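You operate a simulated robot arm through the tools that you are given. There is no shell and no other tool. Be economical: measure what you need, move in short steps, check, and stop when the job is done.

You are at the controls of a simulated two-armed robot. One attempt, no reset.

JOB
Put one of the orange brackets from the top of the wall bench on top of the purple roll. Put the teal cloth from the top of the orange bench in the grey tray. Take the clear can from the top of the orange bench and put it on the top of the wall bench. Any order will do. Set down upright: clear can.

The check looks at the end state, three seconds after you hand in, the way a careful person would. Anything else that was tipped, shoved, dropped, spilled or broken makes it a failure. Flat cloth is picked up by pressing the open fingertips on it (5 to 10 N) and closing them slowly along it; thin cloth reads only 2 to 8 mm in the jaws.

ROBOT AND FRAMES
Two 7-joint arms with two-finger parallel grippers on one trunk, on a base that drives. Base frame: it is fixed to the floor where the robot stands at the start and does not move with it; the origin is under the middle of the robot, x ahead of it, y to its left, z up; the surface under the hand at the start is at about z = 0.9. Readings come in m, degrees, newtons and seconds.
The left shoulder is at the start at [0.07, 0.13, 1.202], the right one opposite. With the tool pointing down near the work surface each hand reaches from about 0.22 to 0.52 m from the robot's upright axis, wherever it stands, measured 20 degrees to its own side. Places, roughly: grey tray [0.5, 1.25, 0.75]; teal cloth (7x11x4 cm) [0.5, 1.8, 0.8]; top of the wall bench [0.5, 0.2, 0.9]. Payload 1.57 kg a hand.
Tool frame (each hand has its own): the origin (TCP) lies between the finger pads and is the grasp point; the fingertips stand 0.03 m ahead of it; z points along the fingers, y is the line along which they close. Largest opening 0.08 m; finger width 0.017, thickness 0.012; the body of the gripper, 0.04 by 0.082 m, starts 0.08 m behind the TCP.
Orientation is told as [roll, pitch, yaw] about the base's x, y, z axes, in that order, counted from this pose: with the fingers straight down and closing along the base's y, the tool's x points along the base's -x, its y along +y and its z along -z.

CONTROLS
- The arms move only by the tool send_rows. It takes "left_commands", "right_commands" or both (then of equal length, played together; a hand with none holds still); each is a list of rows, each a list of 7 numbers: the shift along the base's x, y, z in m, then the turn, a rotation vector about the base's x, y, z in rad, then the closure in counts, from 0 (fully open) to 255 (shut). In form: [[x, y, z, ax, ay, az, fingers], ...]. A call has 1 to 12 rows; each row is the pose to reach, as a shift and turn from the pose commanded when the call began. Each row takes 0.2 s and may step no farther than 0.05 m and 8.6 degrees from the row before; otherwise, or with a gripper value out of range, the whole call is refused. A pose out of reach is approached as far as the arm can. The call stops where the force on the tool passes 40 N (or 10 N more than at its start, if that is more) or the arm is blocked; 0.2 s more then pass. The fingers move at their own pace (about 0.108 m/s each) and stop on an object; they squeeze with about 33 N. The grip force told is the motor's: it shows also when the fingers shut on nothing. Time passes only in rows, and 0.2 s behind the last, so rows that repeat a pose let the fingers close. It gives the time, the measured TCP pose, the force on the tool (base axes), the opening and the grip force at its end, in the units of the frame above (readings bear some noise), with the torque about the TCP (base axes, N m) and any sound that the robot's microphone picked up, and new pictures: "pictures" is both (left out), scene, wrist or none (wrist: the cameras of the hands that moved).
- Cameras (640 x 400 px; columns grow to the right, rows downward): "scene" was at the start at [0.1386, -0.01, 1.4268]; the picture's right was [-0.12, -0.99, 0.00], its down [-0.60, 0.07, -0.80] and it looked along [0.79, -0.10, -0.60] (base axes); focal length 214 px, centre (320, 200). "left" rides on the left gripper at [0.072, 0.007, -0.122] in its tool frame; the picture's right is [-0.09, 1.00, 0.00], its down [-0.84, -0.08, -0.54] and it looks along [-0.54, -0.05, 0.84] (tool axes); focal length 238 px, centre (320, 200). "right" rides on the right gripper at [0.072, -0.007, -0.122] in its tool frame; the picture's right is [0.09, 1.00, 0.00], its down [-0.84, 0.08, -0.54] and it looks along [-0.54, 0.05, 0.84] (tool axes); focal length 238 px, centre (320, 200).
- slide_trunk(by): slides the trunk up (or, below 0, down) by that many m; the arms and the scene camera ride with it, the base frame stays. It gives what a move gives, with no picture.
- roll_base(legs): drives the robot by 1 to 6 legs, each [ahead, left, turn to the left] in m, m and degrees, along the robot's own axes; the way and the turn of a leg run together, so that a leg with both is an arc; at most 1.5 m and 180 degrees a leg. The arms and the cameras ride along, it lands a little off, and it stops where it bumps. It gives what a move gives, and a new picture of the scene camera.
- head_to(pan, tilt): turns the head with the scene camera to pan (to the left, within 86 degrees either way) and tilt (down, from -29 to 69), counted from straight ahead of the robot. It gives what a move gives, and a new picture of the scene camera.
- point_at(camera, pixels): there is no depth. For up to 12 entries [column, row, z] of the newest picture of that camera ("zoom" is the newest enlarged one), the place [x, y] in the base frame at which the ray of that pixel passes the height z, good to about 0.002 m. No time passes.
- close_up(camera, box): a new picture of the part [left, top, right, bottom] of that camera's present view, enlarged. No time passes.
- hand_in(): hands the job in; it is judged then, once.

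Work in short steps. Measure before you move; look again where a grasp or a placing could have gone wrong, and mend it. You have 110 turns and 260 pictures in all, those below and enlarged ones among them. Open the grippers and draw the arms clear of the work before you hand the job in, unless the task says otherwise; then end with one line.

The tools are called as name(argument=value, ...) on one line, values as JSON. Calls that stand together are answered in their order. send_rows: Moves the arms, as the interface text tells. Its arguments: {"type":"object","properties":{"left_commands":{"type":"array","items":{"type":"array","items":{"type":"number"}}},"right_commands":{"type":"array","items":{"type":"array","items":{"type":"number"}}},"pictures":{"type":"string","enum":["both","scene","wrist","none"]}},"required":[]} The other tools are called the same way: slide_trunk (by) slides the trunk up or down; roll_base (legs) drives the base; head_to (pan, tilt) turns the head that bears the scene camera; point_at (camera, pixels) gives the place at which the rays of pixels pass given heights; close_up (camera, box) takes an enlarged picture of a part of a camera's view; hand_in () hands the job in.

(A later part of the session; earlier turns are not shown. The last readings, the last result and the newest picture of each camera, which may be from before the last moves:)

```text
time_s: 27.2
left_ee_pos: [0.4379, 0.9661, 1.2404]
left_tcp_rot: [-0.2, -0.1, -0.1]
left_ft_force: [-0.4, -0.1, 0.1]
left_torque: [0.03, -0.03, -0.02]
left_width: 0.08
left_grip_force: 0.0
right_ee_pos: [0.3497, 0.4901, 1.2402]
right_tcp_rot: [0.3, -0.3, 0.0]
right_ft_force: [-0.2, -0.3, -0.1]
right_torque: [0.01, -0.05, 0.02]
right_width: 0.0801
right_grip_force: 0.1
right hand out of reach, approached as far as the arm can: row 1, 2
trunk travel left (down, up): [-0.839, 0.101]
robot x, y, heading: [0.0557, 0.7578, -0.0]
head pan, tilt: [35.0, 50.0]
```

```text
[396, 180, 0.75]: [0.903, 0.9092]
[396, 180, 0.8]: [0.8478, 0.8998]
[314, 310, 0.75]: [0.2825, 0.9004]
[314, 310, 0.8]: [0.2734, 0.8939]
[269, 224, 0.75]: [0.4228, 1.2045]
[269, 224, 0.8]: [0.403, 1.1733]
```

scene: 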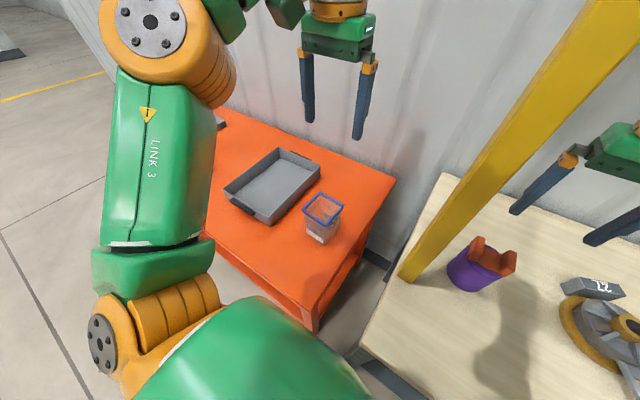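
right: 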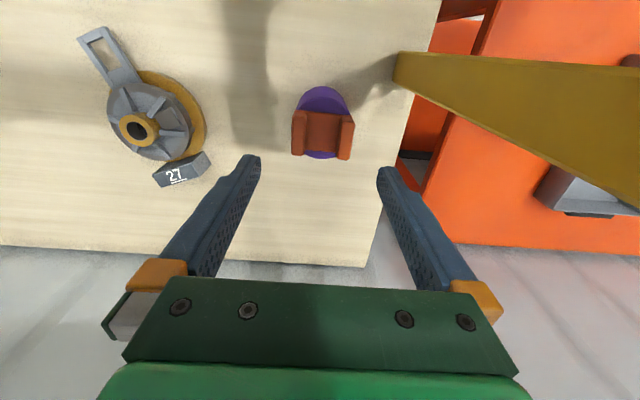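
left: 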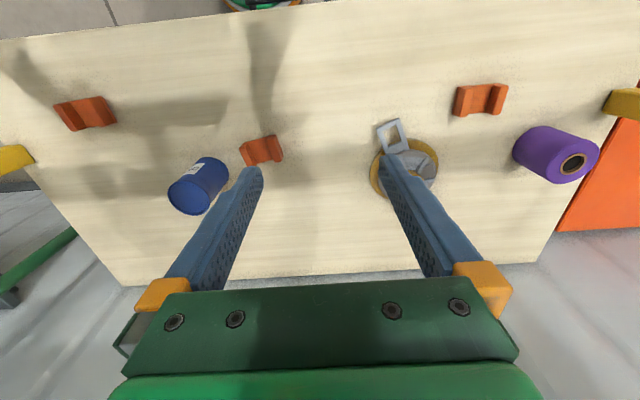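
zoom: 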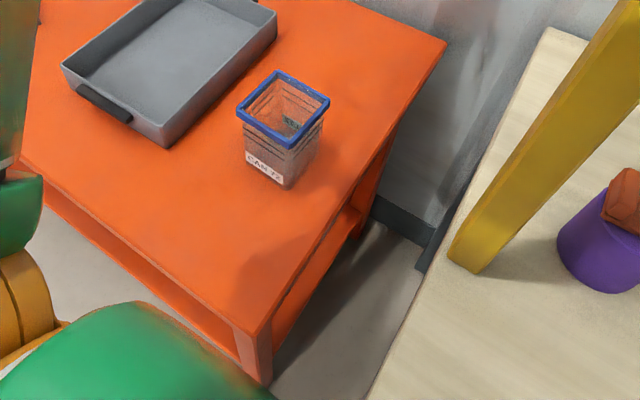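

Bench surface is ~0.78; the can's rim is ~8.9 cm square at z≈0.92, centre ≈(0.482,1.010), yaw ≈-4°, too wide to span, so I'll pinch its right wall with one finger inside. I hover the left hand above that wall.

send_rows(left_commands=[[0.02, 0.001, -0.04, 0, 0, -0.03, 0], [0.041, 0.002, -0.08, 0, 0, -0.07, 0], [0.041, 0.002, -0.12, 0, 0, -0.07, 0], [0.041, 0.002, -0.16, 0, 0, -0.07, 0], [0.041, 0.002, -0.2, 0, 0, -0.07, 0], [0.041, 0.002, -0.23, 0, 0, -0.07, 0], [0.041, 0.002, -0.23, 0, 0, -0.07, 0]])

close_up(camera="left", box=[240, 60, 464, 200])

close_up(camera="scene", box=[260, 160, 388, 260])

```text
time_s: 28.8
left_ee_pos: [0.4821, 0.9673, 1.0102]
left_tcp_rot: [-0.1, 0.0, -4.1]
left_ft_force: [-0.4, -0.7, -0.3]
left_torque: [-0.01, 0.01, -0.02]
left_width: 0.0803
left_grip_force: 0.0
right_ee_pos: [0.3522, 0.4904, 1.2388]
right_tcp_rot: [0.2, -0.3, 0.0]
right_ft_force: [-0.7, 0.2, 0.3]
right_torque: [0.0, 0.01, -0.02]
right_width: 0.0799
right_grip_force: 0.1
trunk travel left (down, up): [-0.839, 0.101]
robot x, y, heading: [0.0538, 0.7539, -0.4]
head pan, tilt: [35.0, 50.0]
```

scene: 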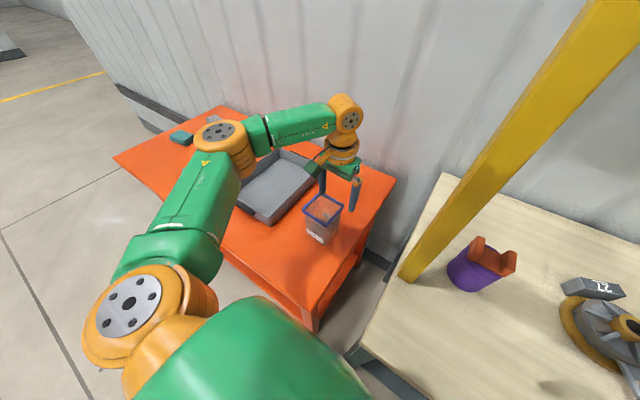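
left: 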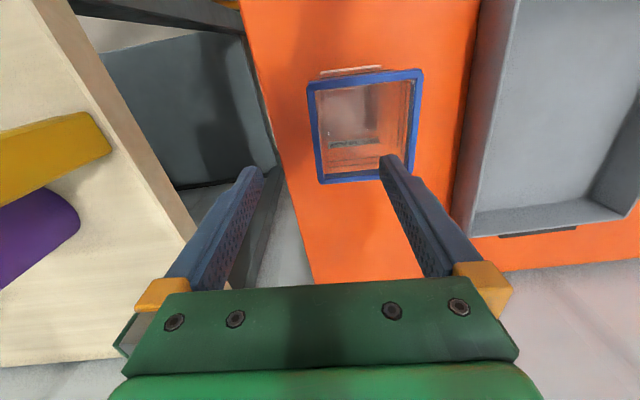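

```text
2.86 times, centred on (352, 130) of left
```

zoom: 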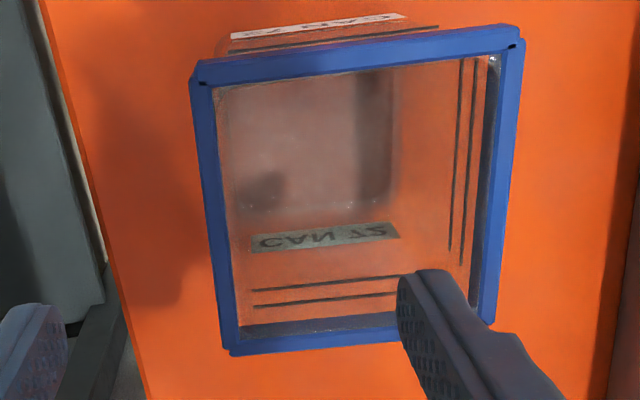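

```text
4.00 times, centred on (324, 210) of scene
```

zoom: 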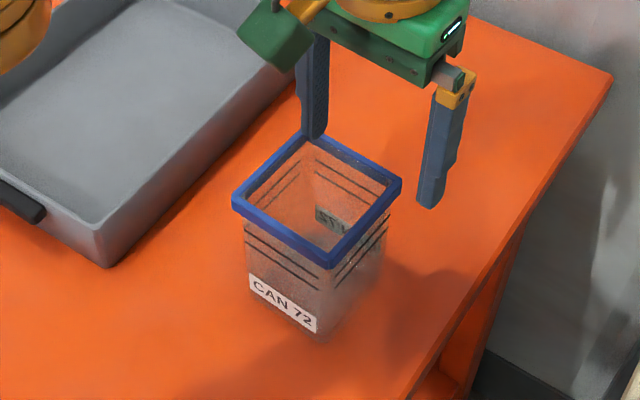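

I measure the rim corners in this closer wrist view at two heights, and in the scene zoom for cross-check.

point_at(camera="left", pixels=[[306.5, 84.5, 0.92], [423.8, 72.3, 0.92], [320.5, 183.2, 0.92], [411.5, 173.8, 0.92], [306.5, 84.5, 0.9], [423.8, 72.3, 0.9], [320.5, 183.2, 0.9], [411.5, 173.8, 0.9]])

point_at(camera="zoom", pixels=[[232, 200, 0.92], [331, 262, 0.92], [402, 182, 0.92], [309, 128, 0.92], [232, 200, 0.9], [331, 262, 0.9], [402, 182, 0.9], [309, 128, 0.9]])

```text
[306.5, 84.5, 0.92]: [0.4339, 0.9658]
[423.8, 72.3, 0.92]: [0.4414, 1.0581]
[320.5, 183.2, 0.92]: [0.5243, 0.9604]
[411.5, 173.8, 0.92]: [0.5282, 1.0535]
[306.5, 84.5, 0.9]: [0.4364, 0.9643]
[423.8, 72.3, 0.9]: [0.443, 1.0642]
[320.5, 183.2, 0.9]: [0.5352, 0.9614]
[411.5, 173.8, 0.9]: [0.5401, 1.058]
```

```text
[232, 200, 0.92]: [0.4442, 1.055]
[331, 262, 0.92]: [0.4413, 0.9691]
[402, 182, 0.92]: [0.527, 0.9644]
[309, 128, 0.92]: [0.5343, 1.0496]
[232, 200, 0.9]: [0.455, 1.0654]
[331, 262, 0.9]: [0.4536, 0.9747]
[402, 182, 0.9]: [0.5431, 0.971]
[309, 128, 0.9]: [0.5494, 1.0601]
```

The rim's right wall lies at y≈0.968 near x=0.482, z≈0.922, right between the fingers. I descend so the tips are ~2.5 cm inside.

send_rows(left_commands=[[0, 0.001, -0.02, 0, 0, 0, 0], [0, 0.001, -0.04, 0, 0, 0, 0], [0, 0.001, -0.06, 0, 0, 0, 0], [0, 0.001, -0.075, 0, 0, 0, 0], [0, 0.001, -0.083, 0, 0, 0, 0], [0, 0.001, -0.083, 0, 0, 0, 0]])

close_up(camera="scene", box=[260, 160, 388, 260])

```text
time_s: 30.2
left_ee_pos: [0.4816, 0.9689, 0.9263]
left_tcp_rot: [0.0, -0.1, -4.2]
left_ft_force: [0.7, 0.3, 0.0]
left_torque: [0.01, -0.01, 0.03]
left_width: 0.0801
left_grip_force: 0.1
right_ee_pos: [0.3517, 0.4913, 1.2391]
right_tcp_rot: [0.2, -0.2, -0.1]
right_ft_force: [-0.4, 0.2, 0.4]
right_torque: [-0.02, 0.01, -0.01]
right_width: 0.0801
right_grip_force: 0.0
trunk travel left (down, up): [-0.839, 0.101]
robot x, y, heading: [0.051, 0.7582, -0.1]
head pan, tilt: [35.0, 50.0]
```

scene: 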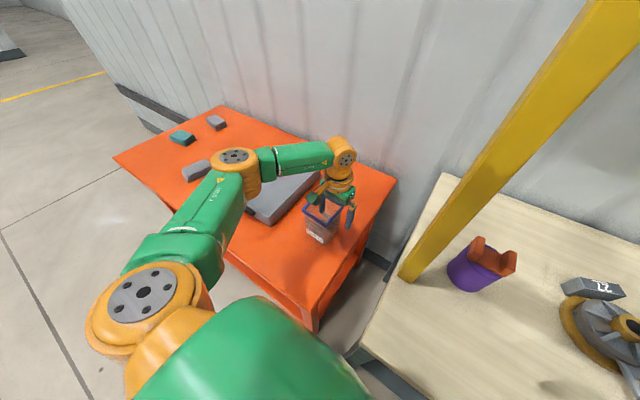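
left: 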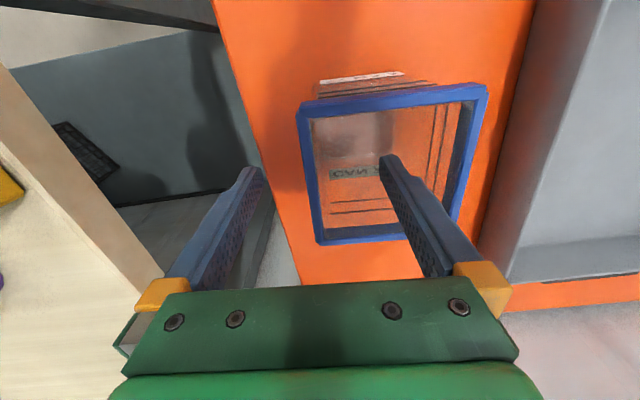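

```text
4.00 times, centred on (324, 210) of scene
```

zoom: 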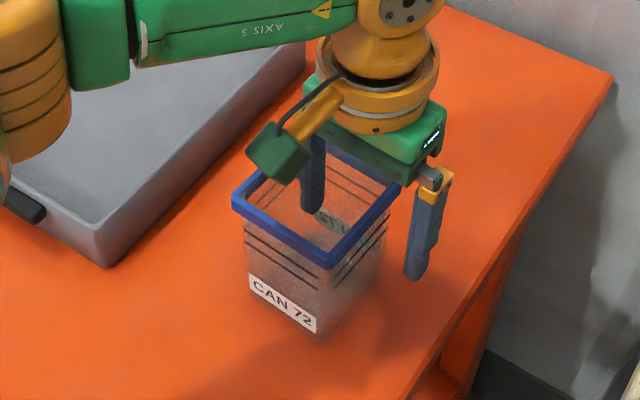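

One finger is inside, one outside. I check the wall's y between the fingers: rim band in wrist view around column 309 at the finger row.

point_at(camera="left", pixels=[[298, 115, 0.922], [312, 113, 0.922], [317, 243, 0.922], [327, 228, 0.922], [310, 185, 0.922]])

```text
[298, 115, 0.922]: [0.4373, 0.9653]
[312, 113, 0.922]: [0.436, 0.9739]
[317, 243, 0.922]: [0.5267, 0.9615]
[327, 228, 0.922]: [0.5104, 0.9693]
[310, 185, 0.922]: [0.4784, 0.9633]
```

The rim band spans y≈0.963–0.971 at the grip, mid 0.967. I shift -2 mm and close gradually.

send_rows(left_commands=[[0, -0.002, 0, 0, 0, 0, 60], [0, -0.002, 0, 0, 0, 0, 120], [0, -0.002, 0, 0, 0, 0, 170], [0, -0.002, 0, 0, 0, 0, 200], [0, -0.002, 0, 0, 0, 0, 220], [0, -0.002, 0, 0, 0, 0, 240], [0, -0.002, 0, 0, 0, 0, 255], [0, -0.002, 0, 0, 0, 0, 255]])

```text
time_s: 32.0
left_ee_pos: [0.4807, 0.966, 0.926]
left_tcp_rot: [-0.1, 0.0, -4.1]
left_ft_force: [-0.2, -0.3, -0.1]
left_torque: [0.03, 0.07, 0.0]
left_width: 0.0034
left_grip_force: 24.6
right_ee_pos: [0.3524, 0.491, 1.2381]
right_tcp_rot: [0.3, -0.1, 0.0]
right_ft_force: [-0.3, -0.2, 0.6]
right_torque: [0.03, 0.01, 0.0]
right_width: 0.0803
right_grip_force: 0.1
trunk travel left (down, up): [-0.839, 0.101]
robot x, y, heading: [0.0533, 0.7541, -0.5]
head pan, tilt: [35.0, 50.0]
```

scene: 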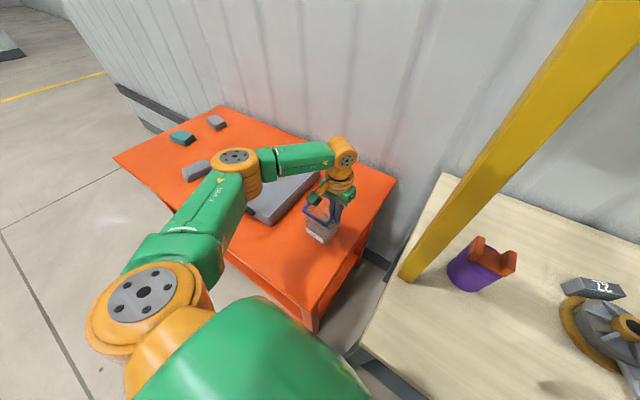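
left: 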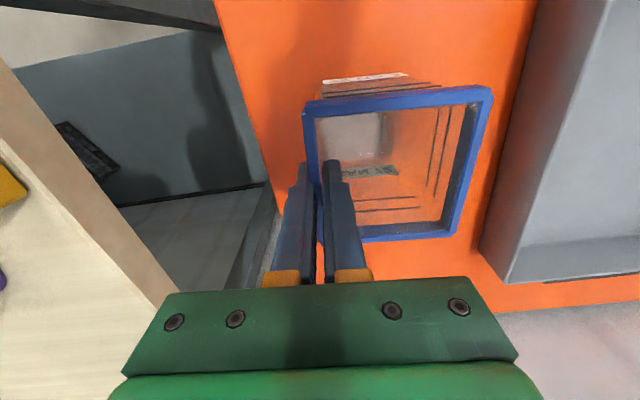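

Gripped the wall (3.4 mm, 25 N). I lift 3 cm and check that the can follows level.

send_rows(left_commands=[[0, 0, 0.005, 0, 0, 0, 255], [0, 0, 0.015, 0, 0, 0, 255], [0, 0, 0.03, 0, 0, 0, 255], [0, 0, 0.03, 0, 0, 0, 255]])

close_up(camera="scene", box=[260, 160, 388, 260])

```text
time_s: 33.0
left_ee_pos: [0.4824, 0.9667, 0.956]
left_tcp_rot: [-0.2, 0.0, -4.1]
left_ft_force: [0.0, -0.4, -1.5]
left_torque: [-0.1, -0.02, -0.06]
left_width: 0.0038
left_grip_force: 24.9
right_ee_pos: [0.3526, 0.4916, 1.2389]
right_tcp_rot: [0.1, -0.2, -0.1]
right_ft_force: [0.2, 0.0, 0.1]
right_torque: [0.01, -0.03, 0.0]
right_width: 0.08
right_grip_force: 0.0
trunk travel left (down, up): [-0.839, 0.101]
robot x, y, heading: [0.0549, 0.757, -0.3]
head pan, tilt: [35.0, 50.0]
```

scene: 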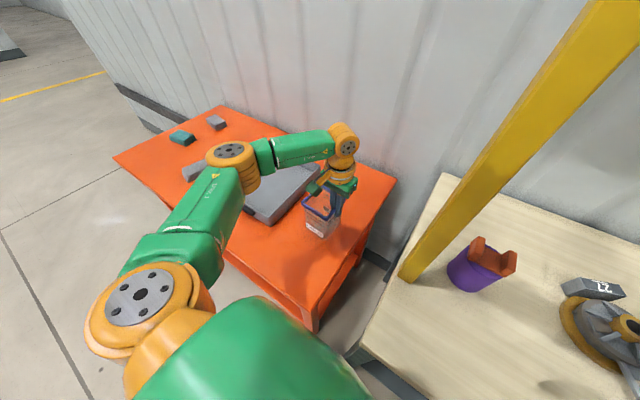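
left: 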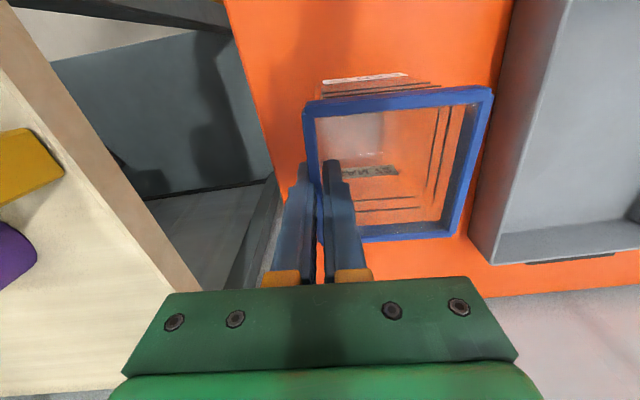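

```text
4.00 times, centred on (324, 210) of scene
```

zoom: 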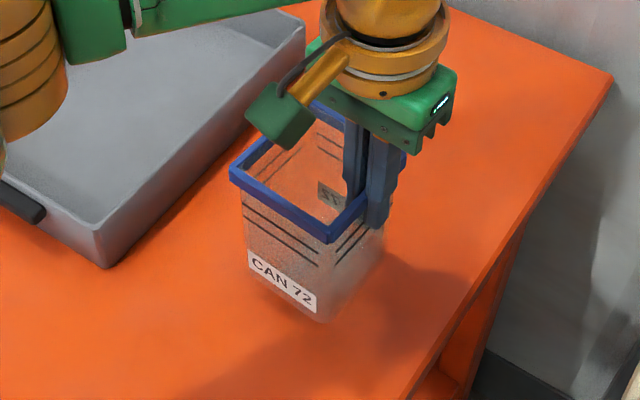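

The can is held level (about 1.5 N). I lift it to z≈1.2 and pull it back toward the robot.

send_rows(left_commands=[[0, 0, 0.04, 0, 0, 0, 255], [-0.005, 0, 0.08, 0, 0, 0, 255], [-0.02, 0, 0.12, 0, 0, 0, 255], [-0.04, 0, 0.16, 0, 0, 0, 255], [-0.06, 0, 0.2, 0, 0, 0, 255], [-0.08, 0, 0.24, 0, 0, 0, 255], [-0.1, 0, 0.26, 0, 0, 0, 255], [-0.12, 0, 0.26, 0, 0, 0, 255], [-0.12, 0, 0.26, 0, 0, 0, 255]])

```text
time_s: 35.0
left_ee_pos: [0.3627, 0.9662, 1.2155]
left_tcp_rot: [-0.2, 0.0, -4.2]
left_ft_force: [0.6, 0.3, -0.2]
left_torque: [-0.05, -0.05, 0.02]
left_width: 0.0036
left_grip_force: 24.7
right_ee_pos: [0.3537, 0.4917, 1.2391]
right_tcp_rot: [0.1, -0.2, -0.1]
right_ft_force: [0.0, -0.2, 1.0]
right_torque: [0.01, 0.02, -0.02]
right_width: 0.0798
right_grip_force: 0.0
trunk travel left (down, up): [-0.839, 0.101]
robot x, y, heading: [0.0562, 0.7559, -0.1]
head pan, tilt: [35.0, 50.0]
```

scene: 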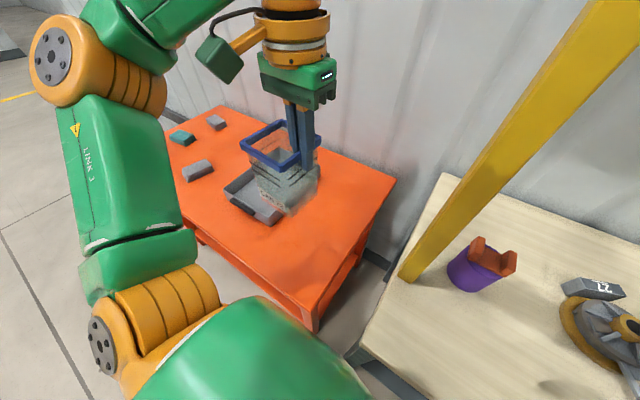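
left: 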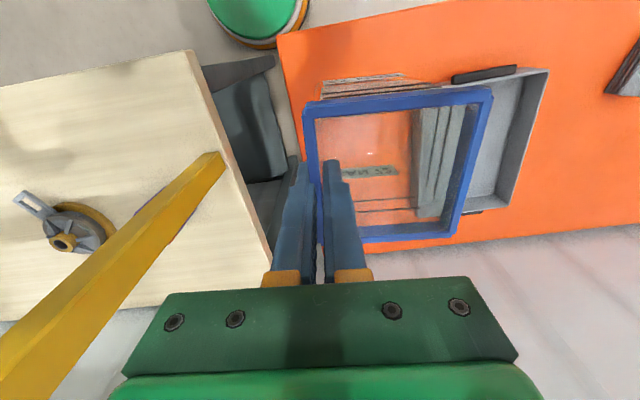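

I drive back 0.35, right 0.47, forward 0.30, head looking at the bench.

roll_base(legs=[[-0.35, 0, 0], [0, -0.47, 0], [0.3, 0, 0]])

head_to(pan=10, tilt=55)

```text
time_s: 41.3
left_ee_pos: [0.3094, 0.4968, 1.2174]
left_tcp_rot: [-0.2, -0.1, -4.3]
left_ft_force: [-0.4, 0.2, -1.8]
left_torque: [-0.04, -0.01, -0.02]
left_width: 0.0037
left_grip_force: 24.5
right_ee_pos: [0.2988, 0.0215, 1.2396]
right_tcp_rot: [0.1, -0.4, 0.1]
right_ft_force: [0.6, 0.8, 0.5]
right_torque: [-0.02, -0.03, 0.03]
right_width: 0.08
right_grip_force: 0.1
trunk travel left (down, up): [-0.839, 0.101]
robot x, y, heading: [-0.0014, 0.2867, -0.2]
head pan, tilt: [35.0, 50.0]
```

scene: 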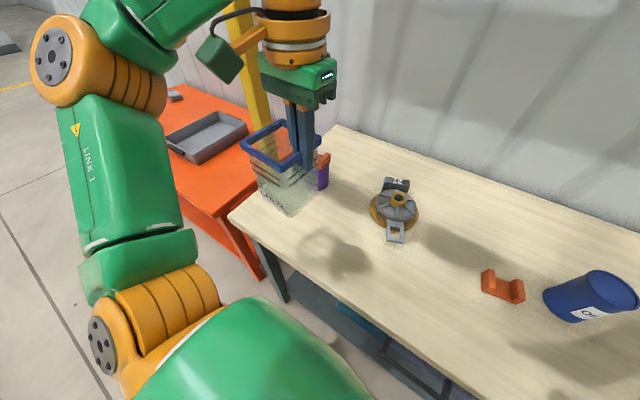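

```text
time_s: 42.2
left_ee_pos: [0.3111, 0.4961, 1.2164]
left_tcp_rot: [-0.1, 0.0, -4.2]
left_ft_force: [-0.4, -0.6, -1.4]
left_torque: [-0.06, -0.01, -0.01]
left_width: 0.0038
left_grip_force: 24.6
right_ee_pos: [0.3012, 0.0224, 1.2378]
right_tcp_rot: [0.1, -0.2, -0.1]
right_ft_force: [0.1, -0.4, -0.8]
right_torque: [0.0, 0.04, -0.02]
right_width: 0.08
right_grip_force: 0.1
trunk travel left (down, up): [-0.839, 0.101]
robot x, y, heading: [0.0056, 0.2877, -0.5]
head pan, tilt: [10.0, 55.0]
```

scene: 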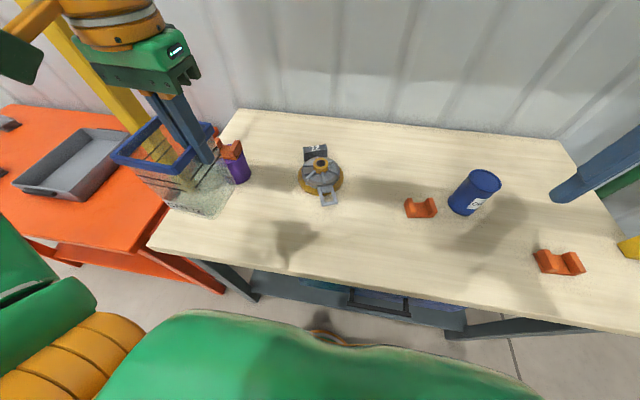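

Free table area lies around (260–300, 220–250). I measure the fixture handle tip (329,207), the table front edge, and the candidate spot.

point_at(camera="scene", pixels=[[330, 207, 0.9], [318, 207, 0.9], [300, 182, 0.9], [290, 235, 0.9], [280, 270, 0.9], [250, 225, 0.9], [244, 183, 0.9]])

```text
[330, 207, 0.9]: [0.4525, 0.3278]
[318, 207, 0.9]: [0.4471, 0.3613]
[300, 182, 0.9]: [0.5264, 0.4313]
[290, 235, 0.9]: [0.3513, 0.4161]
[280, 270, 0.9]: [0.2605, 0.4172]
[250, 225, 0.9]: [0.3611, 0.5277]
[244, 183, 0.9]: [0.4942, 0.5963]
```

I move the can above (0.37,0.50) with TCP z≈1.09 and look at its bottom.

send_rows(left_commands=[[0.025, -0.015, 0, 0, 0, 0, 255], [0.05, -0.03, 0, 0, 0, 0, 255], [0.059, -0.039, -0.03, 0, 0, 0, 255], [0.059, -0.039, -0.06, 0, 0, 0, 255], [0.059, -0.039, -0.09, 0, 0, 0, 255], [0.059, -0.039, -0.12, 0, 0, 0, 255], [0.059, -0.039, -0.126, 0, 0, 0, 255], [0.059, -0.039, -0.126, 0, 0, 0, 255]])

close_up(camera="scene", box=[190, 130, 350, 270])

```text
time_s: 44.0
left_ee_pos: [0.3694, 0.4586, 1.0892]
left_tcp_rot: [0.0, 0.0, -4.1]
left_ft_force: [0.5, -0.2, -1.3]
left_torque: [-0.07, 0.01, 0.04]
left_width: 0.0039
left_grip_force: 25.2
right_ee_pos: [0.3022, 0.0221, 1.2398]
right_tcp_rot: [0.2, -0.2, 0.0]
right_ft_force: [-0.1, 0.2, -0.2]
right_torque: [0.0, -0.02, 0.01]
right_width: 0.0803
right_grip_force: 0.0
trunk travel left (down, up): [-0.839, 0.101]
robot x, y, heading: [-0.0014, 0.2892, -0.3]
head pan, tilt: [10.0, 55.0]
```

scene: 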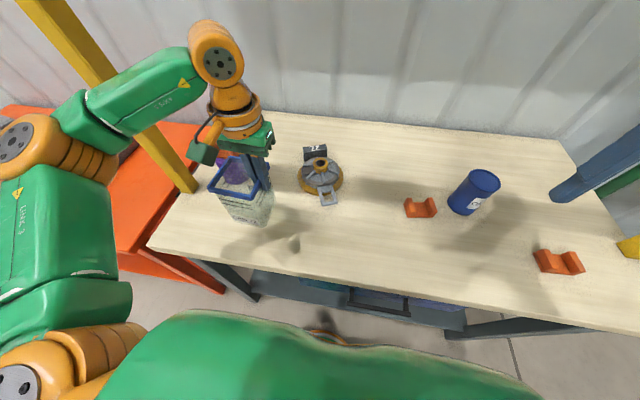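
left: 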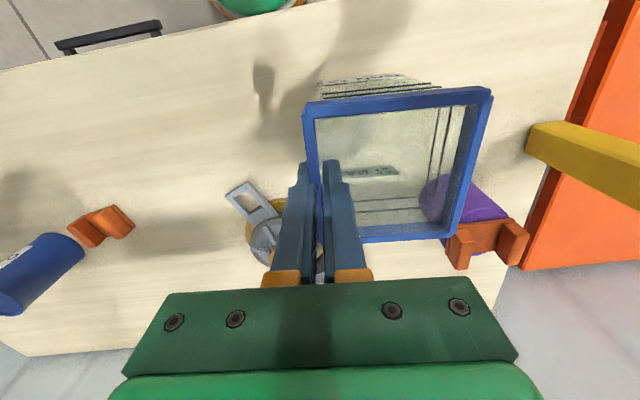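

```text
2.86 times, centred on (270, 200) of scene
```

zoom: 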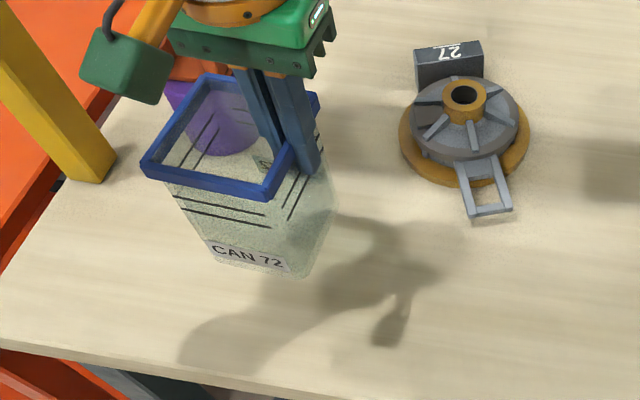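

I find the bottom height: base front corner at zoom (295,278) should sit near (0.34,0.475).

point_at(camera="zoom", pixels=[[295, 278, 0.92], [295, 278, 0.94], [295, 278, 0.96], [268, 197, 1.085], [215, 255, 0.92], [215, 255, 0.94], [215, 255, 0.96]])

```text
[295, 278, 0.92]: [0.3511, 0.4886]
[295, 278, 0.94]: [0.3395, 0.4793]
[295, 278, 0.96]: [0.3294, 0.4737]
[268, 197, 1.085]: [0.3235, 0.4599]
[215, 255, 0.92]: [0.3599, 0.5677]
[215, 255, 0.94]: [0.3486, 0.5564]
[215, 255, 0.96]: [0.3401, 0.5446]
```

The bottom is about 4 cm above the table. I lower 3 cm, then creep.

send_rows(left_commands=[[0, 0, -0.012, 0, 0, 0, 255], [0, 0, -0.024, 0, 0, 0, 255], [0, 0, -0.03, 0, 0, 0, 255], [0, 0, -0.03, 0, 0, 0, 255]], pictures="none")

close_up(camera="scene", box=[190, 130, 350, 270])

```text
time_s: 45.0
left_ee_pos: [0.369, 0.4587, 1.0589]
left_tcp_rot: [-0.2, 0.0, -4.2]
left_ft_force: [0.4, 0.1, -1.3]
left_torque: [-0.08, 0.03, 0.02]
left_width: 0.0037
left_grip_force: 24.6
right_ee_pos: [0.3023, 0.0218, 1.2381]
right_tcp_rot: [0.1, -0.1, 0.1]
right_ft_force: [0.1, -0.1, -0.3]
right_torque: [-0.03, 0.02, 0.05]
right_width: 0.0802
right_grip_force: 0.0
trunk travel left (down, up): [-0.839, 0.101]
robot x, y, heading: [0.0015, 0.2883, -0.2]
head pan, tilt: [10.0, 55.0]
```

```text
2.86 times, centred on (270, 200) of scene
```

zoom: 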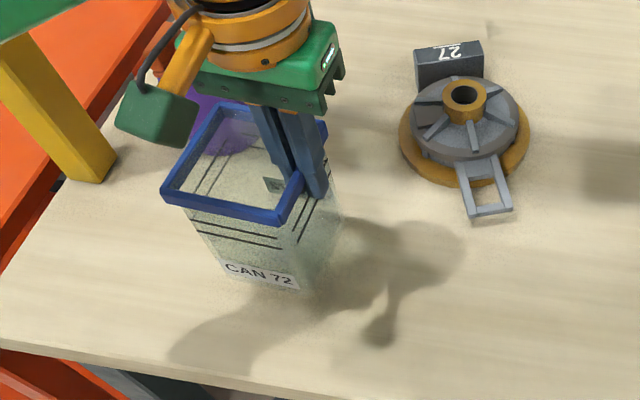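

Close to the table now; I creep down in 3 mm rows and read the force.

send_rows(left_commands=[[0, 0, -0.003, 0, 0, 0, 255], [0, 0, -0.006, 0, 0, 0, 255], [0, 0, -0.006, 0, 0, 0, 255]], pictures="none")

```text
time_s: 45.8
left_ee_pos: [0.3695, 0.4583, 1.0555]
left_tcp_rot: [-0.2, 0.0, -4.1]
left_ft_force: [0.4, 0.2, -1.9]
left_torque: [-0.04, 0.01, 0.0]
left_width: 0.0035
left_grip_force: 24.4
right_ee_pos: [0.3019, 0.0221, 1.2391]
right_tcp_rot: [0.0, -0.2, 0.0]
right_ft_force: [-0.4, -0.5, 0.5]
right_torque: [0.0, -0.02, -0.04]
right_width: 0.0801
right_grip_force: 0.0
trunk travel left (down, up): [-0.839, 0.101]
robot x, y, heading: [0.0011, 0.2848, -0.2]
head pan, tilt: [10.0, 55.0]
```

send_rows(left_commands=[[0, 0, -0.003, 0, 0, 0, 255], [0, 0, -0.005, 0, 0, 0, 255], [0, 0, -0.005, 0, 0, 0, 255]], pictures="none")

```text
time_s: 46.6
left_ee_pos: [0.3696, 0.4575, 1.0493]
left_tcp_rot: [-0.1, 0.0, -4.2]
left_ft_force: [0.1, 0.8, -1.0]
left_torque: [-0.04, -0.02, -0.01]
left_width: 0.0037
left_grip_force: 24.9
right_ee_pos: [0.3018, 0.021, 1.2384]
right_tcp_rot: [0.2, -0.3, -0.1]
right_ft_force: [-0.5, -0.4, 0.2]
right_torque: [0.0, -0.03, -0.03]
right_width: 0.08
right_grip_force: 0.0
trunk travel left (down, up): [-0.839, 0.101]
robot x, y, heading: [0.0038, 0.2895, -0.4]
head pan, tilt: [10.0, 55.0]
```

No contact yet (force still −1 N); I continue creeping.

send_rows(left_commands=[[0, 0, -0.002, 0, 0, 0, 255], [0, 0, -0.004, 0, 0, 0, 255], [0, 0, -0.004, 0, 0, 0, 255]], pictures="none")

close_up(camera="scene", box=[220, 160, 300, 240])

```text
time_s: 47.4
left_ee_pos: [0.3698, 0.4576, 1.0443]
left_tcp_rot: [-0.1, 0.0, -4.3]
left_ft_force: [-0.2, -0.9, -0.9]
left_torque: [-0.05, -0.02, 0.02]
left_width: 0.0037
left_grip_force: 24.6
right_ee_pos: [0.3007, 0.0213, 1.2395]
right_tcp_rot: [0.1, -0.2, 0.0]
right_ft_force: [0.8, 0.4, 0.7]
right_torque: [-0.03, 0.02, -0.01]
right_width: 0.0801
right_grip_force: 0.1
trunk travel left (down, up): [-0.839, 0.101]
robot x, y, heading: [-0.0007, 0.2876, -0.2]
head pan, tilt: [10.0, 55.0]
```

```text
5.00 times, centred on (260, 200) of scene
```

zoom: 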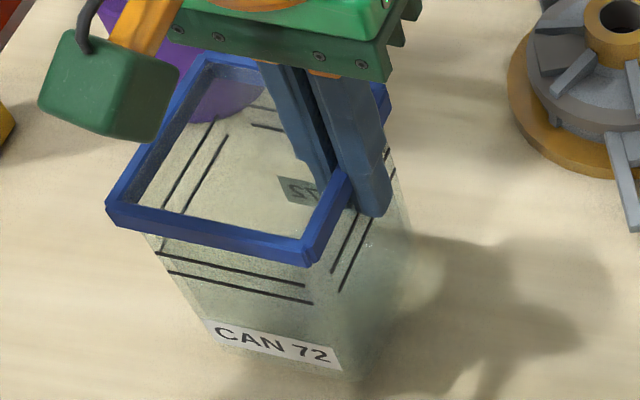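

send_rows(left_commands=[[0, 0, -0.002, 0, 0, 0, 255], [0, 0, -0.004, 0, 0, 0, 255], [0, 0, -0.004, 0, 0, 0, 255]], pictures="none")

```text
time_s: 48.2
left_ee_pos: [0.3689, 0.4572, 1.0406]
left_tcp_rot: [-0.2, 0.0, -4.3]
left_ft_force: [0.1, -0.8, -1.2]
left_torque: [-0.01, 0.04, 0.04]
left_width: 0.0037
left_grip_force: 24.6
right_ee_pos: [0.3023, 0.0224, 1.24]
right_tcp_rot: [0.1, -0.2, 0.1]
right_ft_force: [-0.2, -0.5, -0.4]
right_torque: [0.01, 0.01, -0.01]
right_width: 0.08
right_grip_force: 0.0
trunk travel left (down, up): [-0.839, 0.101]
robot x, y, heading: [-0.0011, 0.2865, -0.6]
head pan, tilt: [10.0, 55.0]
```

No contact yet at 1.0406; another 4 mm.

send_rows(left_commands=[[0, 0, -0.002, 0, 0, 0, 255], [0, 0, -0.004, 0, 0, 0, 255], [0, 0, -0.004, 0, 0, 0, 255]], pictures="none")

```text
time_s: 49.0
left_ee_pos: [0.3697, 0.4583, 1.0369]
left_tcp_rot: [-0.2, 0.0, -4.2]
left_ft_force: [-0.2, -1.3, -1.8]
left_torque: [-0.06, 0.01, -0.01]
left_width: 0.0039
left_grip_force: 24.8
right_ee_pos: [0.3013, 0.0217, 1.2386]
right_tcp_rot: [0.1, -0.2, 0.0]
right_ft_force: [-0.2, 1.0, 0.7]
right_torque: [-0.02, 0.02, 0.0]
right_width: 0.0801
right_grip_force: 0.0
trunk travel left (down, up): [-0.839, 0.101]
robot x, y, heading: [0.0018, 0.289, -0.3]
head pan, tilt: [10.0, 55.0]
```

send_rows(left_commands=[[0, 0, -0.002, 0, 0, 0, 255], [0, 0, -0.004, 0, 0, 0, 255], [0, 0, -0.004, 0, 0, 0, 255]], pictures="none")

close_up(camera="scene", box=[220, 160, 300, 240])

```text
time_s: 49.8
left_ee_pos: [0.3687, 0.459, 1.0334]
left_tcp_rot: [-0.1, 0.0, -4.2]
left_ft_force: [0.4, -0.2, -1.5]
left_torque: [-0.04, 0.01, -0.01]
left_width: 0.0037
left_grip_force: 24.9
right_ee_pos: [0.3014, 0.0217, 1.239]
right_tcp_rot: [0.2, -0.2, 0.0]
right_ft_force: [-0.3, -0.3, 0.7]
right_torque: [0.01, 0.02, 0.01]
right_width: 0.0797
right_grip_force: 0.2
trunk travel left (down, up): [-0.839, 0.101]
robot x, y, heading: [0.0001, 0.2846, -0.4]
head pan, tilt: [10.0, 55.0]
```

```text
5.00 times, centred on (260, 200) of scene
```

zoom: 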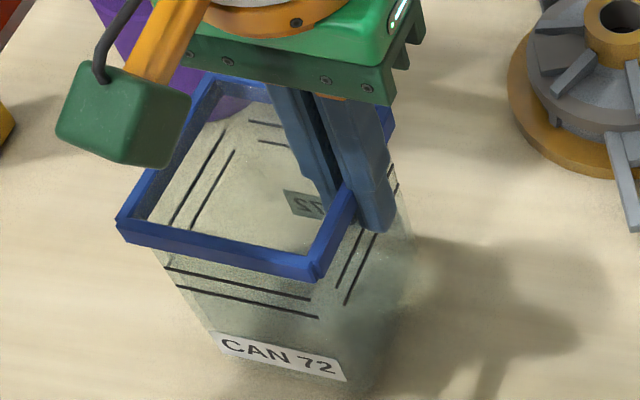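

send_rows(left_commands=[[0, 0, -0.002, 0, 0, 0, 255], [0, 0, -0.004, 0, 0, 0, 255], [0, 0, -0.004, 0, 0, 0, 255]], pictures="none")

```text
time_s: 50.6
left_ee_pos: [0.3695, 0.4582, 1.0288]
left_tcp_rot: [0.0, 0.0, -4.2]
left_ft_force: [-0.3, -0.1, -0.9]
left_torque: [-0.06, -0.01, -0.02]
left_width: 0.0037
left_grip_force: 24.6
right_ee_pos: [0.3013, 0.0218, 1.2388]
right_tcp_rot: [0.1, -0.2, 0.0]
right_ft_force: [1.0, -0.3, -0.3]
right_torque: [0.0, -0.02, 0.0]
right_width: 0.0799
right_grip_force: 0.1
trunk travel left (down, up): [-0.839, 0.101]
robot x, y, heading: [0.0001, 0.2872, -0.6]
head pan, tilt: [10.0, 55.0]
```

Still free at 1.0288; continue.

send_rows(left_commands=[[0, 0, -0.002, 0, 0, 0, 255], [0, 0, -0.004, 0, 0, 0, 255], [0, 0, -0.004, 0, 0, 0, 255]], pictures="none")

send_rows(left_commands=[[0, 0, -0.002, 0, 0, 0, 255], [0, 0, -0.003, 0, 0, 0, 255], [0, 0, -0.003, 0, 0, 0, 255]], pictures="wrist")

close_up(camera="scene", box=[210, 160, 310, 250])

```text
time_s: 51.4
left_ee_pos: [0.369, 0.4572, 1.0254]
left_tcp_rot: [-0.1, -0.1, -4.1]
left_ft_force: [4.3, 2.9, 16.9]
left_torque: [0.29, 0.25, -0.12]
left_width: 0.0038
left_grip_force: 24.6
right_ee_pos: [0.2994, 0.0212, 1.2396]
right_tcp_rot: [0.2, -0.3, 0.0]
right_ft_force: [-0.2, 0.2, -0.1]
right_torque: [-0.02, -0.03, -0.04]
right_width: 0.0798
right_grip_force: 0.1
trunk travel left (down, up): [-0.839, 0.101]
robot x, y, heading: [0.0042, 0.2908, -0.3]
head pan, tilt: [10.0, 55.0]
```

```text
time_s: 52.2
left_ee_pos: [0.3674, 0.4562, 1.0223]
left_tcp_rot: [-0.1, -0.2, -4.2]
left_ft_force: [4.8, 2.6, 19.8]
left_torque: [0.27, -0.14, -0.02]
left_width: 0.0038
left_grip_force: 24.8
right_ee_pos: [0.3003, 0.0206, 1.2394]
right_tcp_rot: [0.2, -0.2, 0.0]
right_ft_force: [0.3, -1.0, -0.2]
right_torque: [-0.02, 0.01, 0.01]
right_width: 0.0798
right_grip_force: 0.0
trunk travel left (down, up): [-0.839, 0.101]
robot x, y, heading: [-0.002, 0.2869, -0.1]
head pan, tilt: [10.0, 55.0]
```

left: 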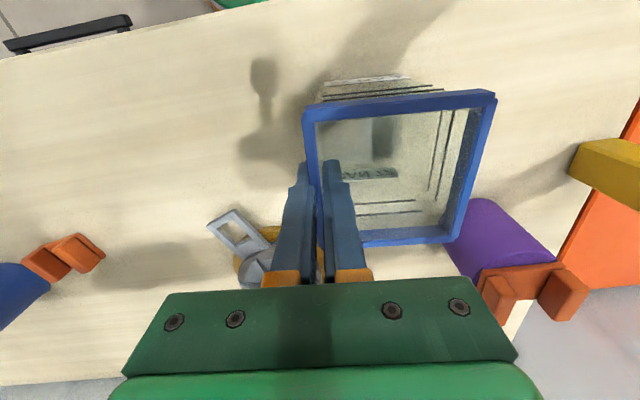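

```text
4.44 times, centred on (260, 205) of scene
```

zoom: 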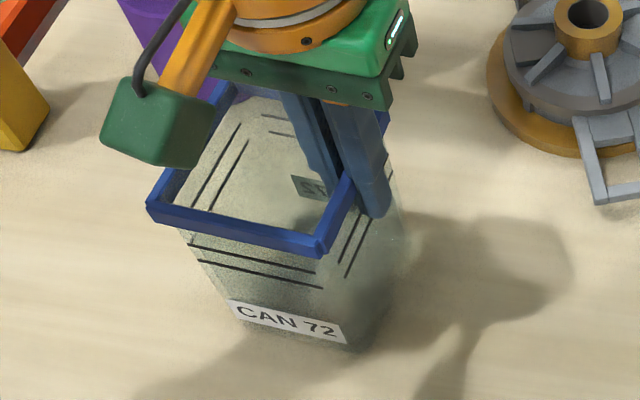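

The can is on the table (17–20 N). I ease up 2 mm, open to about half, and rise straight out.

send_rows(left_commands=[[0, 0, 0.002, 0, 0, 0, 255], [0, 0, 0.003, 0, 0, 0, 230], [0, 0, 0.003, 0, 0, 0, 190], [0, 0, 0.003, 0, 0, 0, 140], [0, 0, 0.003, 0, 0, 0, 140], [0, 0, 0.01, 0, 0, 0, 140], [0, 0, 0.03, 0, 0, 0, 140], [0, 0, 0.06, 0, 0, 0, 140], [0, 0, 0.1, 0, 0, 0, 140], [0, 0, 0.14, 0, 0, 0, 140]])

close_up(camera="scene", box=[190, 130, 350, 260])

```text
time_s: 54.4
left_ee_pos: [0.3669, 0.4576, 1.1627]
left_tcp_rot: [-0.1, -0.2, -4.2]
left_ft_force: [0.3, -0.3, 0.1]
left_torque: [-0.02, 0.0, 0.01]
left_width: 0.0362
left_grip_force: 0.1
right_ee_pos: [0.3006, 0.0222, 1.2387]
right_tcp_rot: [0.2, -0.2, 0.0]
right_ft_force: [-0.2, 0.1, 0.5]
right_torque: [0.03, -0.04, 0.02]
right_width: 0.0799
right_grip_force: 0.2
trunk travel left (down, up): [-0.839, 0.101]
robot x, y, heading: [0.002, 0.2871, -0.4]
head pan, tilt: [10.0, 55.0]
```

scene: 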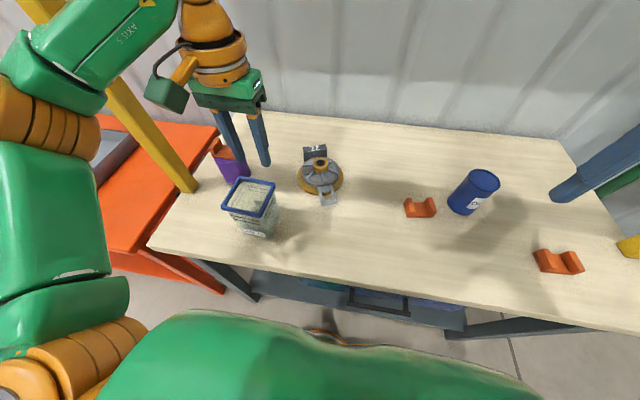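
left: 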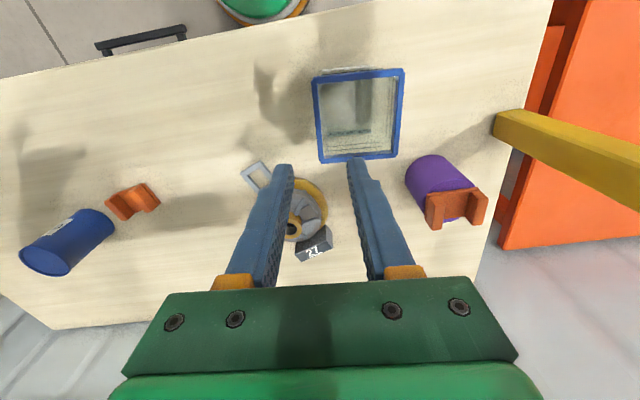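

```text
3.08 times, centred on (270, 195) of scene
```

zoom: 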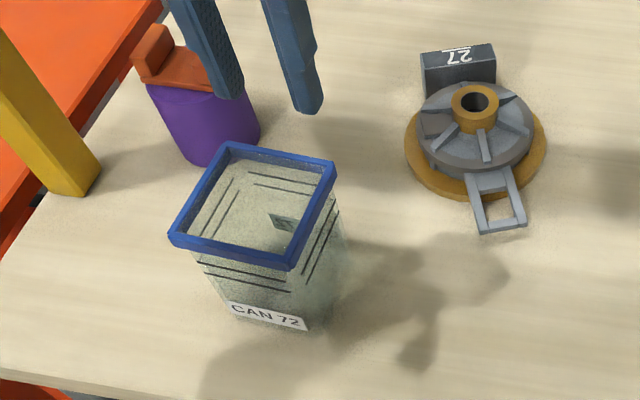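

The can stands upright and untouched. I raise and pull the left hand back, then drive left to the cloth.

send_rows(left_commands=[[0, 0, 0.04, 0, 0, 0.0, 100], [-0.02, 0, 0.075, 0, 0, 0.03, 50], [-0.05, 0, 0.085, 0, 0, 0.07, 0], [-0.07, 0.01, 0.085, 0, 0, 0.07, 0]], pictures="none")

roll_base(legs=[[-0.35, 0, 0], [0, 1.36, 0], [0.33, 0, 0]])

head_to(pan=5, tilt=58)

```text
time_s: 55.4
left_ee_pos: [0.298, 0.47, 1.2471]
left_tcp_rot: [-0.1, 0.0, -0.3]
left_ft_force: [0.0, 0.4, 0.4]
left_torque: [-0.03, 0.0, 0.01]
left_width: 0.0799
left_grip_force: 0.0
right_ee_pos: [0.2989, 0.0235, 1.2393]
right_tcp_rot: [0.1, -0.4, 0.0]
right_ft_force: [-0.5, -0.5, 0.7]
right_torque: [-0.04, -0.05, 0.01]
right_width: 0.0799
right_grip_force: 0.0
trunk travel left (down, up): [-0.839, 0.101]
robot x, y, heading: [0.0024, 0.2879, -0.3]
head pan, tilt: [10.0, 55.0]
```

```text
time_s: 65.8
left_ee_pos: [0.2902, 1.8259, 1.2473]
left_tcp_rot: [0.0, -0.1, -0.6]
left_ft_force: [-0.6, 0.4, -0.5]
left_torque: [0.02, -0.06, 0.03]
left_width: 0.0802
left_grip_force: 0.0
right_ee_pos: [0.2885, 1.3804, 1.2398]
right_tcp_rot: [0.2, -0.4, -0.4]
right_ft_force: [0.1, 0.3, -0.2]
right_torque: [0.01, -0.01, 0.02]
right_width: 0.0799
right_grip_force: 0.0
trunk travel left (down, up): [-0.839, 0.101]
robot x, y, heading: [-0.0045, 1.6481, -0.5]
head pan, tilt: [10.0, 55.0]
```

scene: 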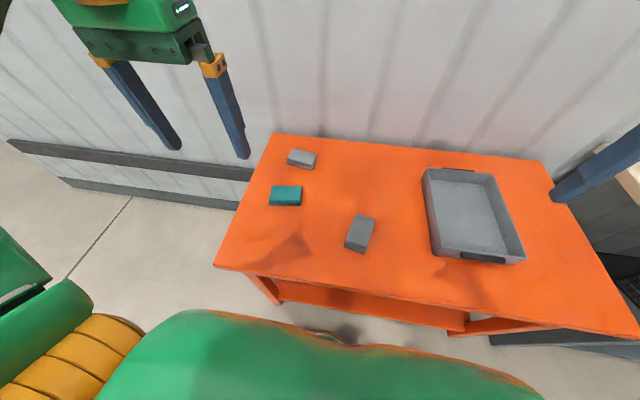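

```text
time_s: 66.5
left_ee_pos: [0.2925, 1.8271, 1.2473]
left_tcp_rot: [-0.1, -0.2, -0.6]
left_ft_force: [0.4, 0.1, -1.0]
left_torque: [-0.03, 0.0, -0.02]
left_width: 0.0798
left_grip_force: 0.0
right_ee_pos: [0.2895, 1.3807, 1.2397]
right_tcp_rot: [0.2, -0.4, -0.5]
right_ft_force: [-0.5, 0.0, 0.8]
right_torque: [0.0, -0.02, -0.04]
right_width: 0.0799
right_grip_force: 0.0
trunk travel left (down, up): [-0.839, 0.101]
robot x, y, heading: [-0.0075, 1.644, -0.9]
head pan, tilt: [5.0, 58.0]
```

scene: 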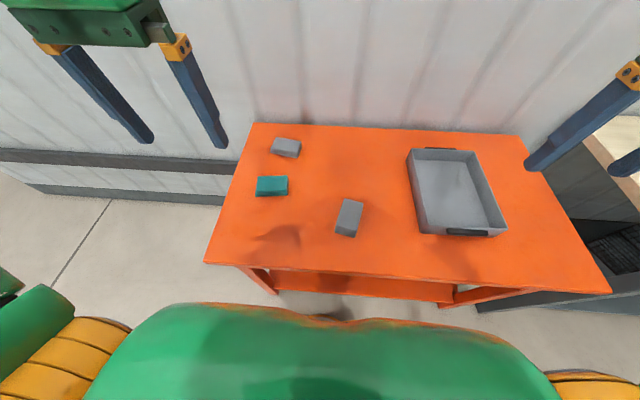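

Cloth is at (272,186), tray at (455,190). I enlarge the cloth and measure.

close_up(camera="scene", box=[240, 130, 370, 240])

point_at(camera="scene", pixels=[[257, 196, 0.8], [287, 195, 0.8], [259, 177, 0.84], [287, 177, 0.84], [272, 184, 0.84], [430, 232, 0.8], [505, 235, 0.8], [407, 150, 0.85], [475, 152, 0.85], [505, 228, 0.85], [420, 228, 0.85]])

close_up(camera="left", box=[0, 0, 640, 400])

```text
3.64 times, centred on (305, 185) of scene
```

zoom: 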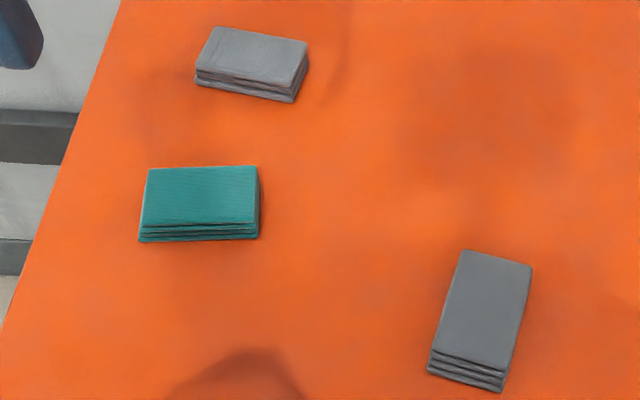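

```text
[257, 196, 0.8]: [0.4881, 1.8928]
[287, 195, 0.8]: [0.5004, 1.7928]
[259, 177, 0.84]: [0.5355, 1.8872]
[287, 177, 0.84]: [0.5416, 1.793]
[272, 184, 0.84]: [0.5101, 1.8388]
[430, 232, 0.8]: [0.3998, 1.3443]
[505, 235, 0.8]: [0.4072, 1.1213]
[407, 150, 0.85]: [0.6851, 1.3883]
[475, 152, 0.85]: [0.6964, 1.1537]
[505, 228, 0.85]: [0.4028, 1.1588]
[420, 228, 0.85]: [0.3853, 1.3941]
```

```text
1.00 times, centred on (320, 200) of left (not enlarged: the box is as wide or as high as the picture)
```

zoom: 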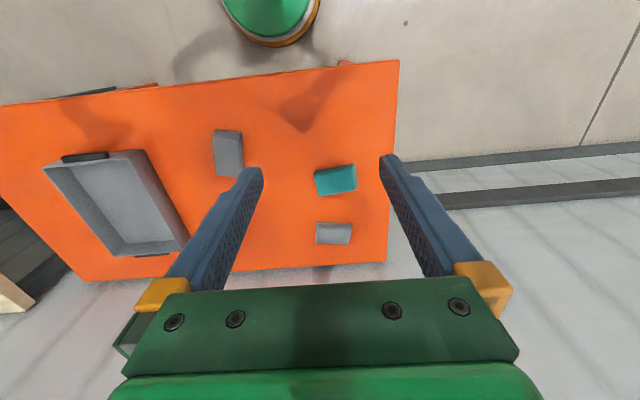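

The cloth is a folded stack, ~10 cm along y and ~6–7 cm along x, so I'll grip it across x with the hand yawed 90°. First drive 0.07 m nearer.

roll_base(legs=[[0.07, 0, 0.6]])

send_rows(left_commands=[[0.03, 0, 0, 0, 0, 0.14, 0], [0.06, 0, 0, 0, 0, 0.28, 0], [0.09, 0, 0, 0, 0, 0.42, 0], [0.12, 0.01, 0, 0, 0, 0.56, 0], [0.14, 0.01, 0, 0, 0, 0.7, 0], [0.15, 0.01, -0.02, 0, 0, 0.84, 0], [0.15, 0.01, -0.05, 0, 0, 0.98, 0], [0.15, 0.01, -0.09, 0, 0, 1.12, 0], [0.15, 0.01, -0.12, 0, 0, 1.26, 0], [0.15, 0.01, -0.14, 0, 0, 1.4, 0], [0.15, 0.01, -0.14, 0, 0, 1.53, 0], [0.15, 0.01, -0.14, 0, 0, 1.57, 0]])

```text
time_s: 67.5
left_ee_pos: [0.3524, 1.8292, 1.2494]
left_tcp_rot: [-0.1, -0.4, 0.0]
left_ft_force: [-0.6, 0.3, 0.7]
left_torque: [0.01, -0.06, 0.02]
left_width: 0.0801
left_grip_force: 0.0
right_ee_pos: [0.3565, 1.382, 1.2416]
right_tcp_rot: [0.2, -0.7, 0.2]
right_ft_force: [-1.5, 0.1, 0.0]
right_torque: [0.02, -0.08, 0.02]
right_width: 0.0801
right_grip_force: 0.0
trunk travel left (down, up): [-0.839, 0.101]
robot x, y, heading: [0.0674, 1.6485, 0.0]
head pan, tilt: [5.0, 58.0]
```

scene: 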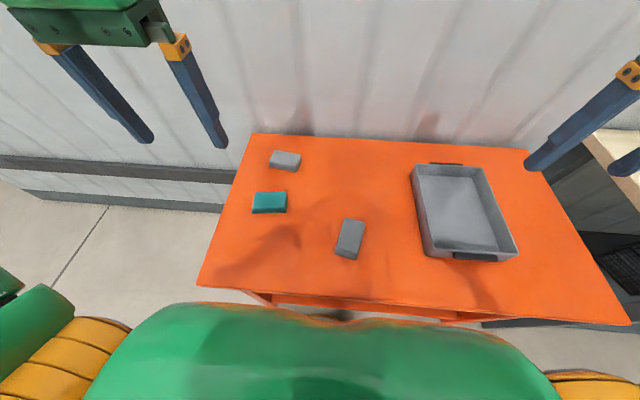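

```text
time_s: 70.1
left_ee_pos: [0.511, 1.8395, 1.1068]
left_tcp_rot: [-0.1, -0.1, 90.0]
left_ft_force: [1.2, -0.6, 0.1]
left_torque: [-0.01, -0.02, -0.03]
left_width: 0.0802
left_grip_force: 0.0
left hand out of reach, approached as far as the arm can: row 4, 5, 6, 7
right_ee_pos: [0.3628, 1.3832, 1.2393]
right_tcp_rot: [0.2, -0.4, 0.1]
right_ft_force: [0.4, -0.4, 0.3]
right_torque: [-0.01, 0.01, -0.01]
right_width: 0.08
right_grip_force: 0.1
trunk travel left (down, up): [-0.839, 0.101]
robot x, y, heading: [0.0661, 1.6488, -0.3]
head pan, tilt: [5.0, 58.0]
```

scene: 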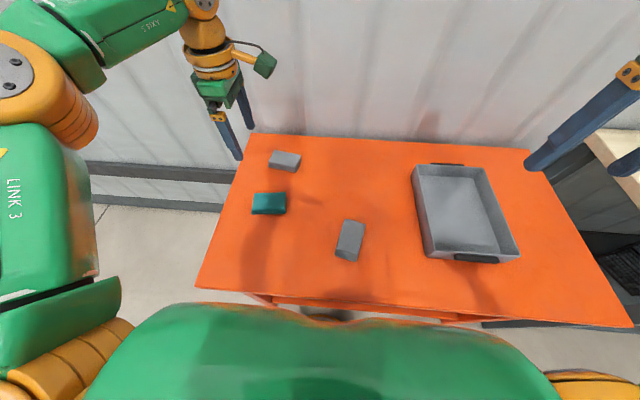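
left: 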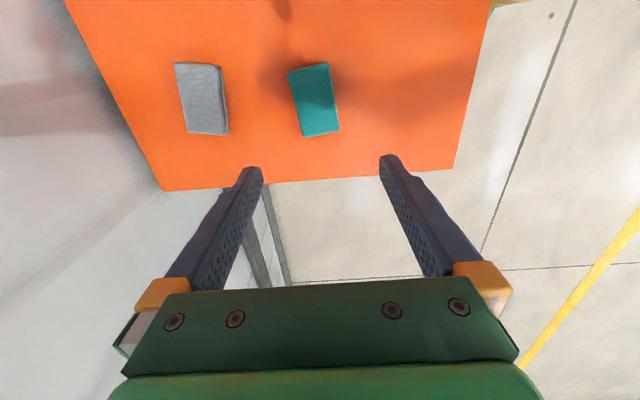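

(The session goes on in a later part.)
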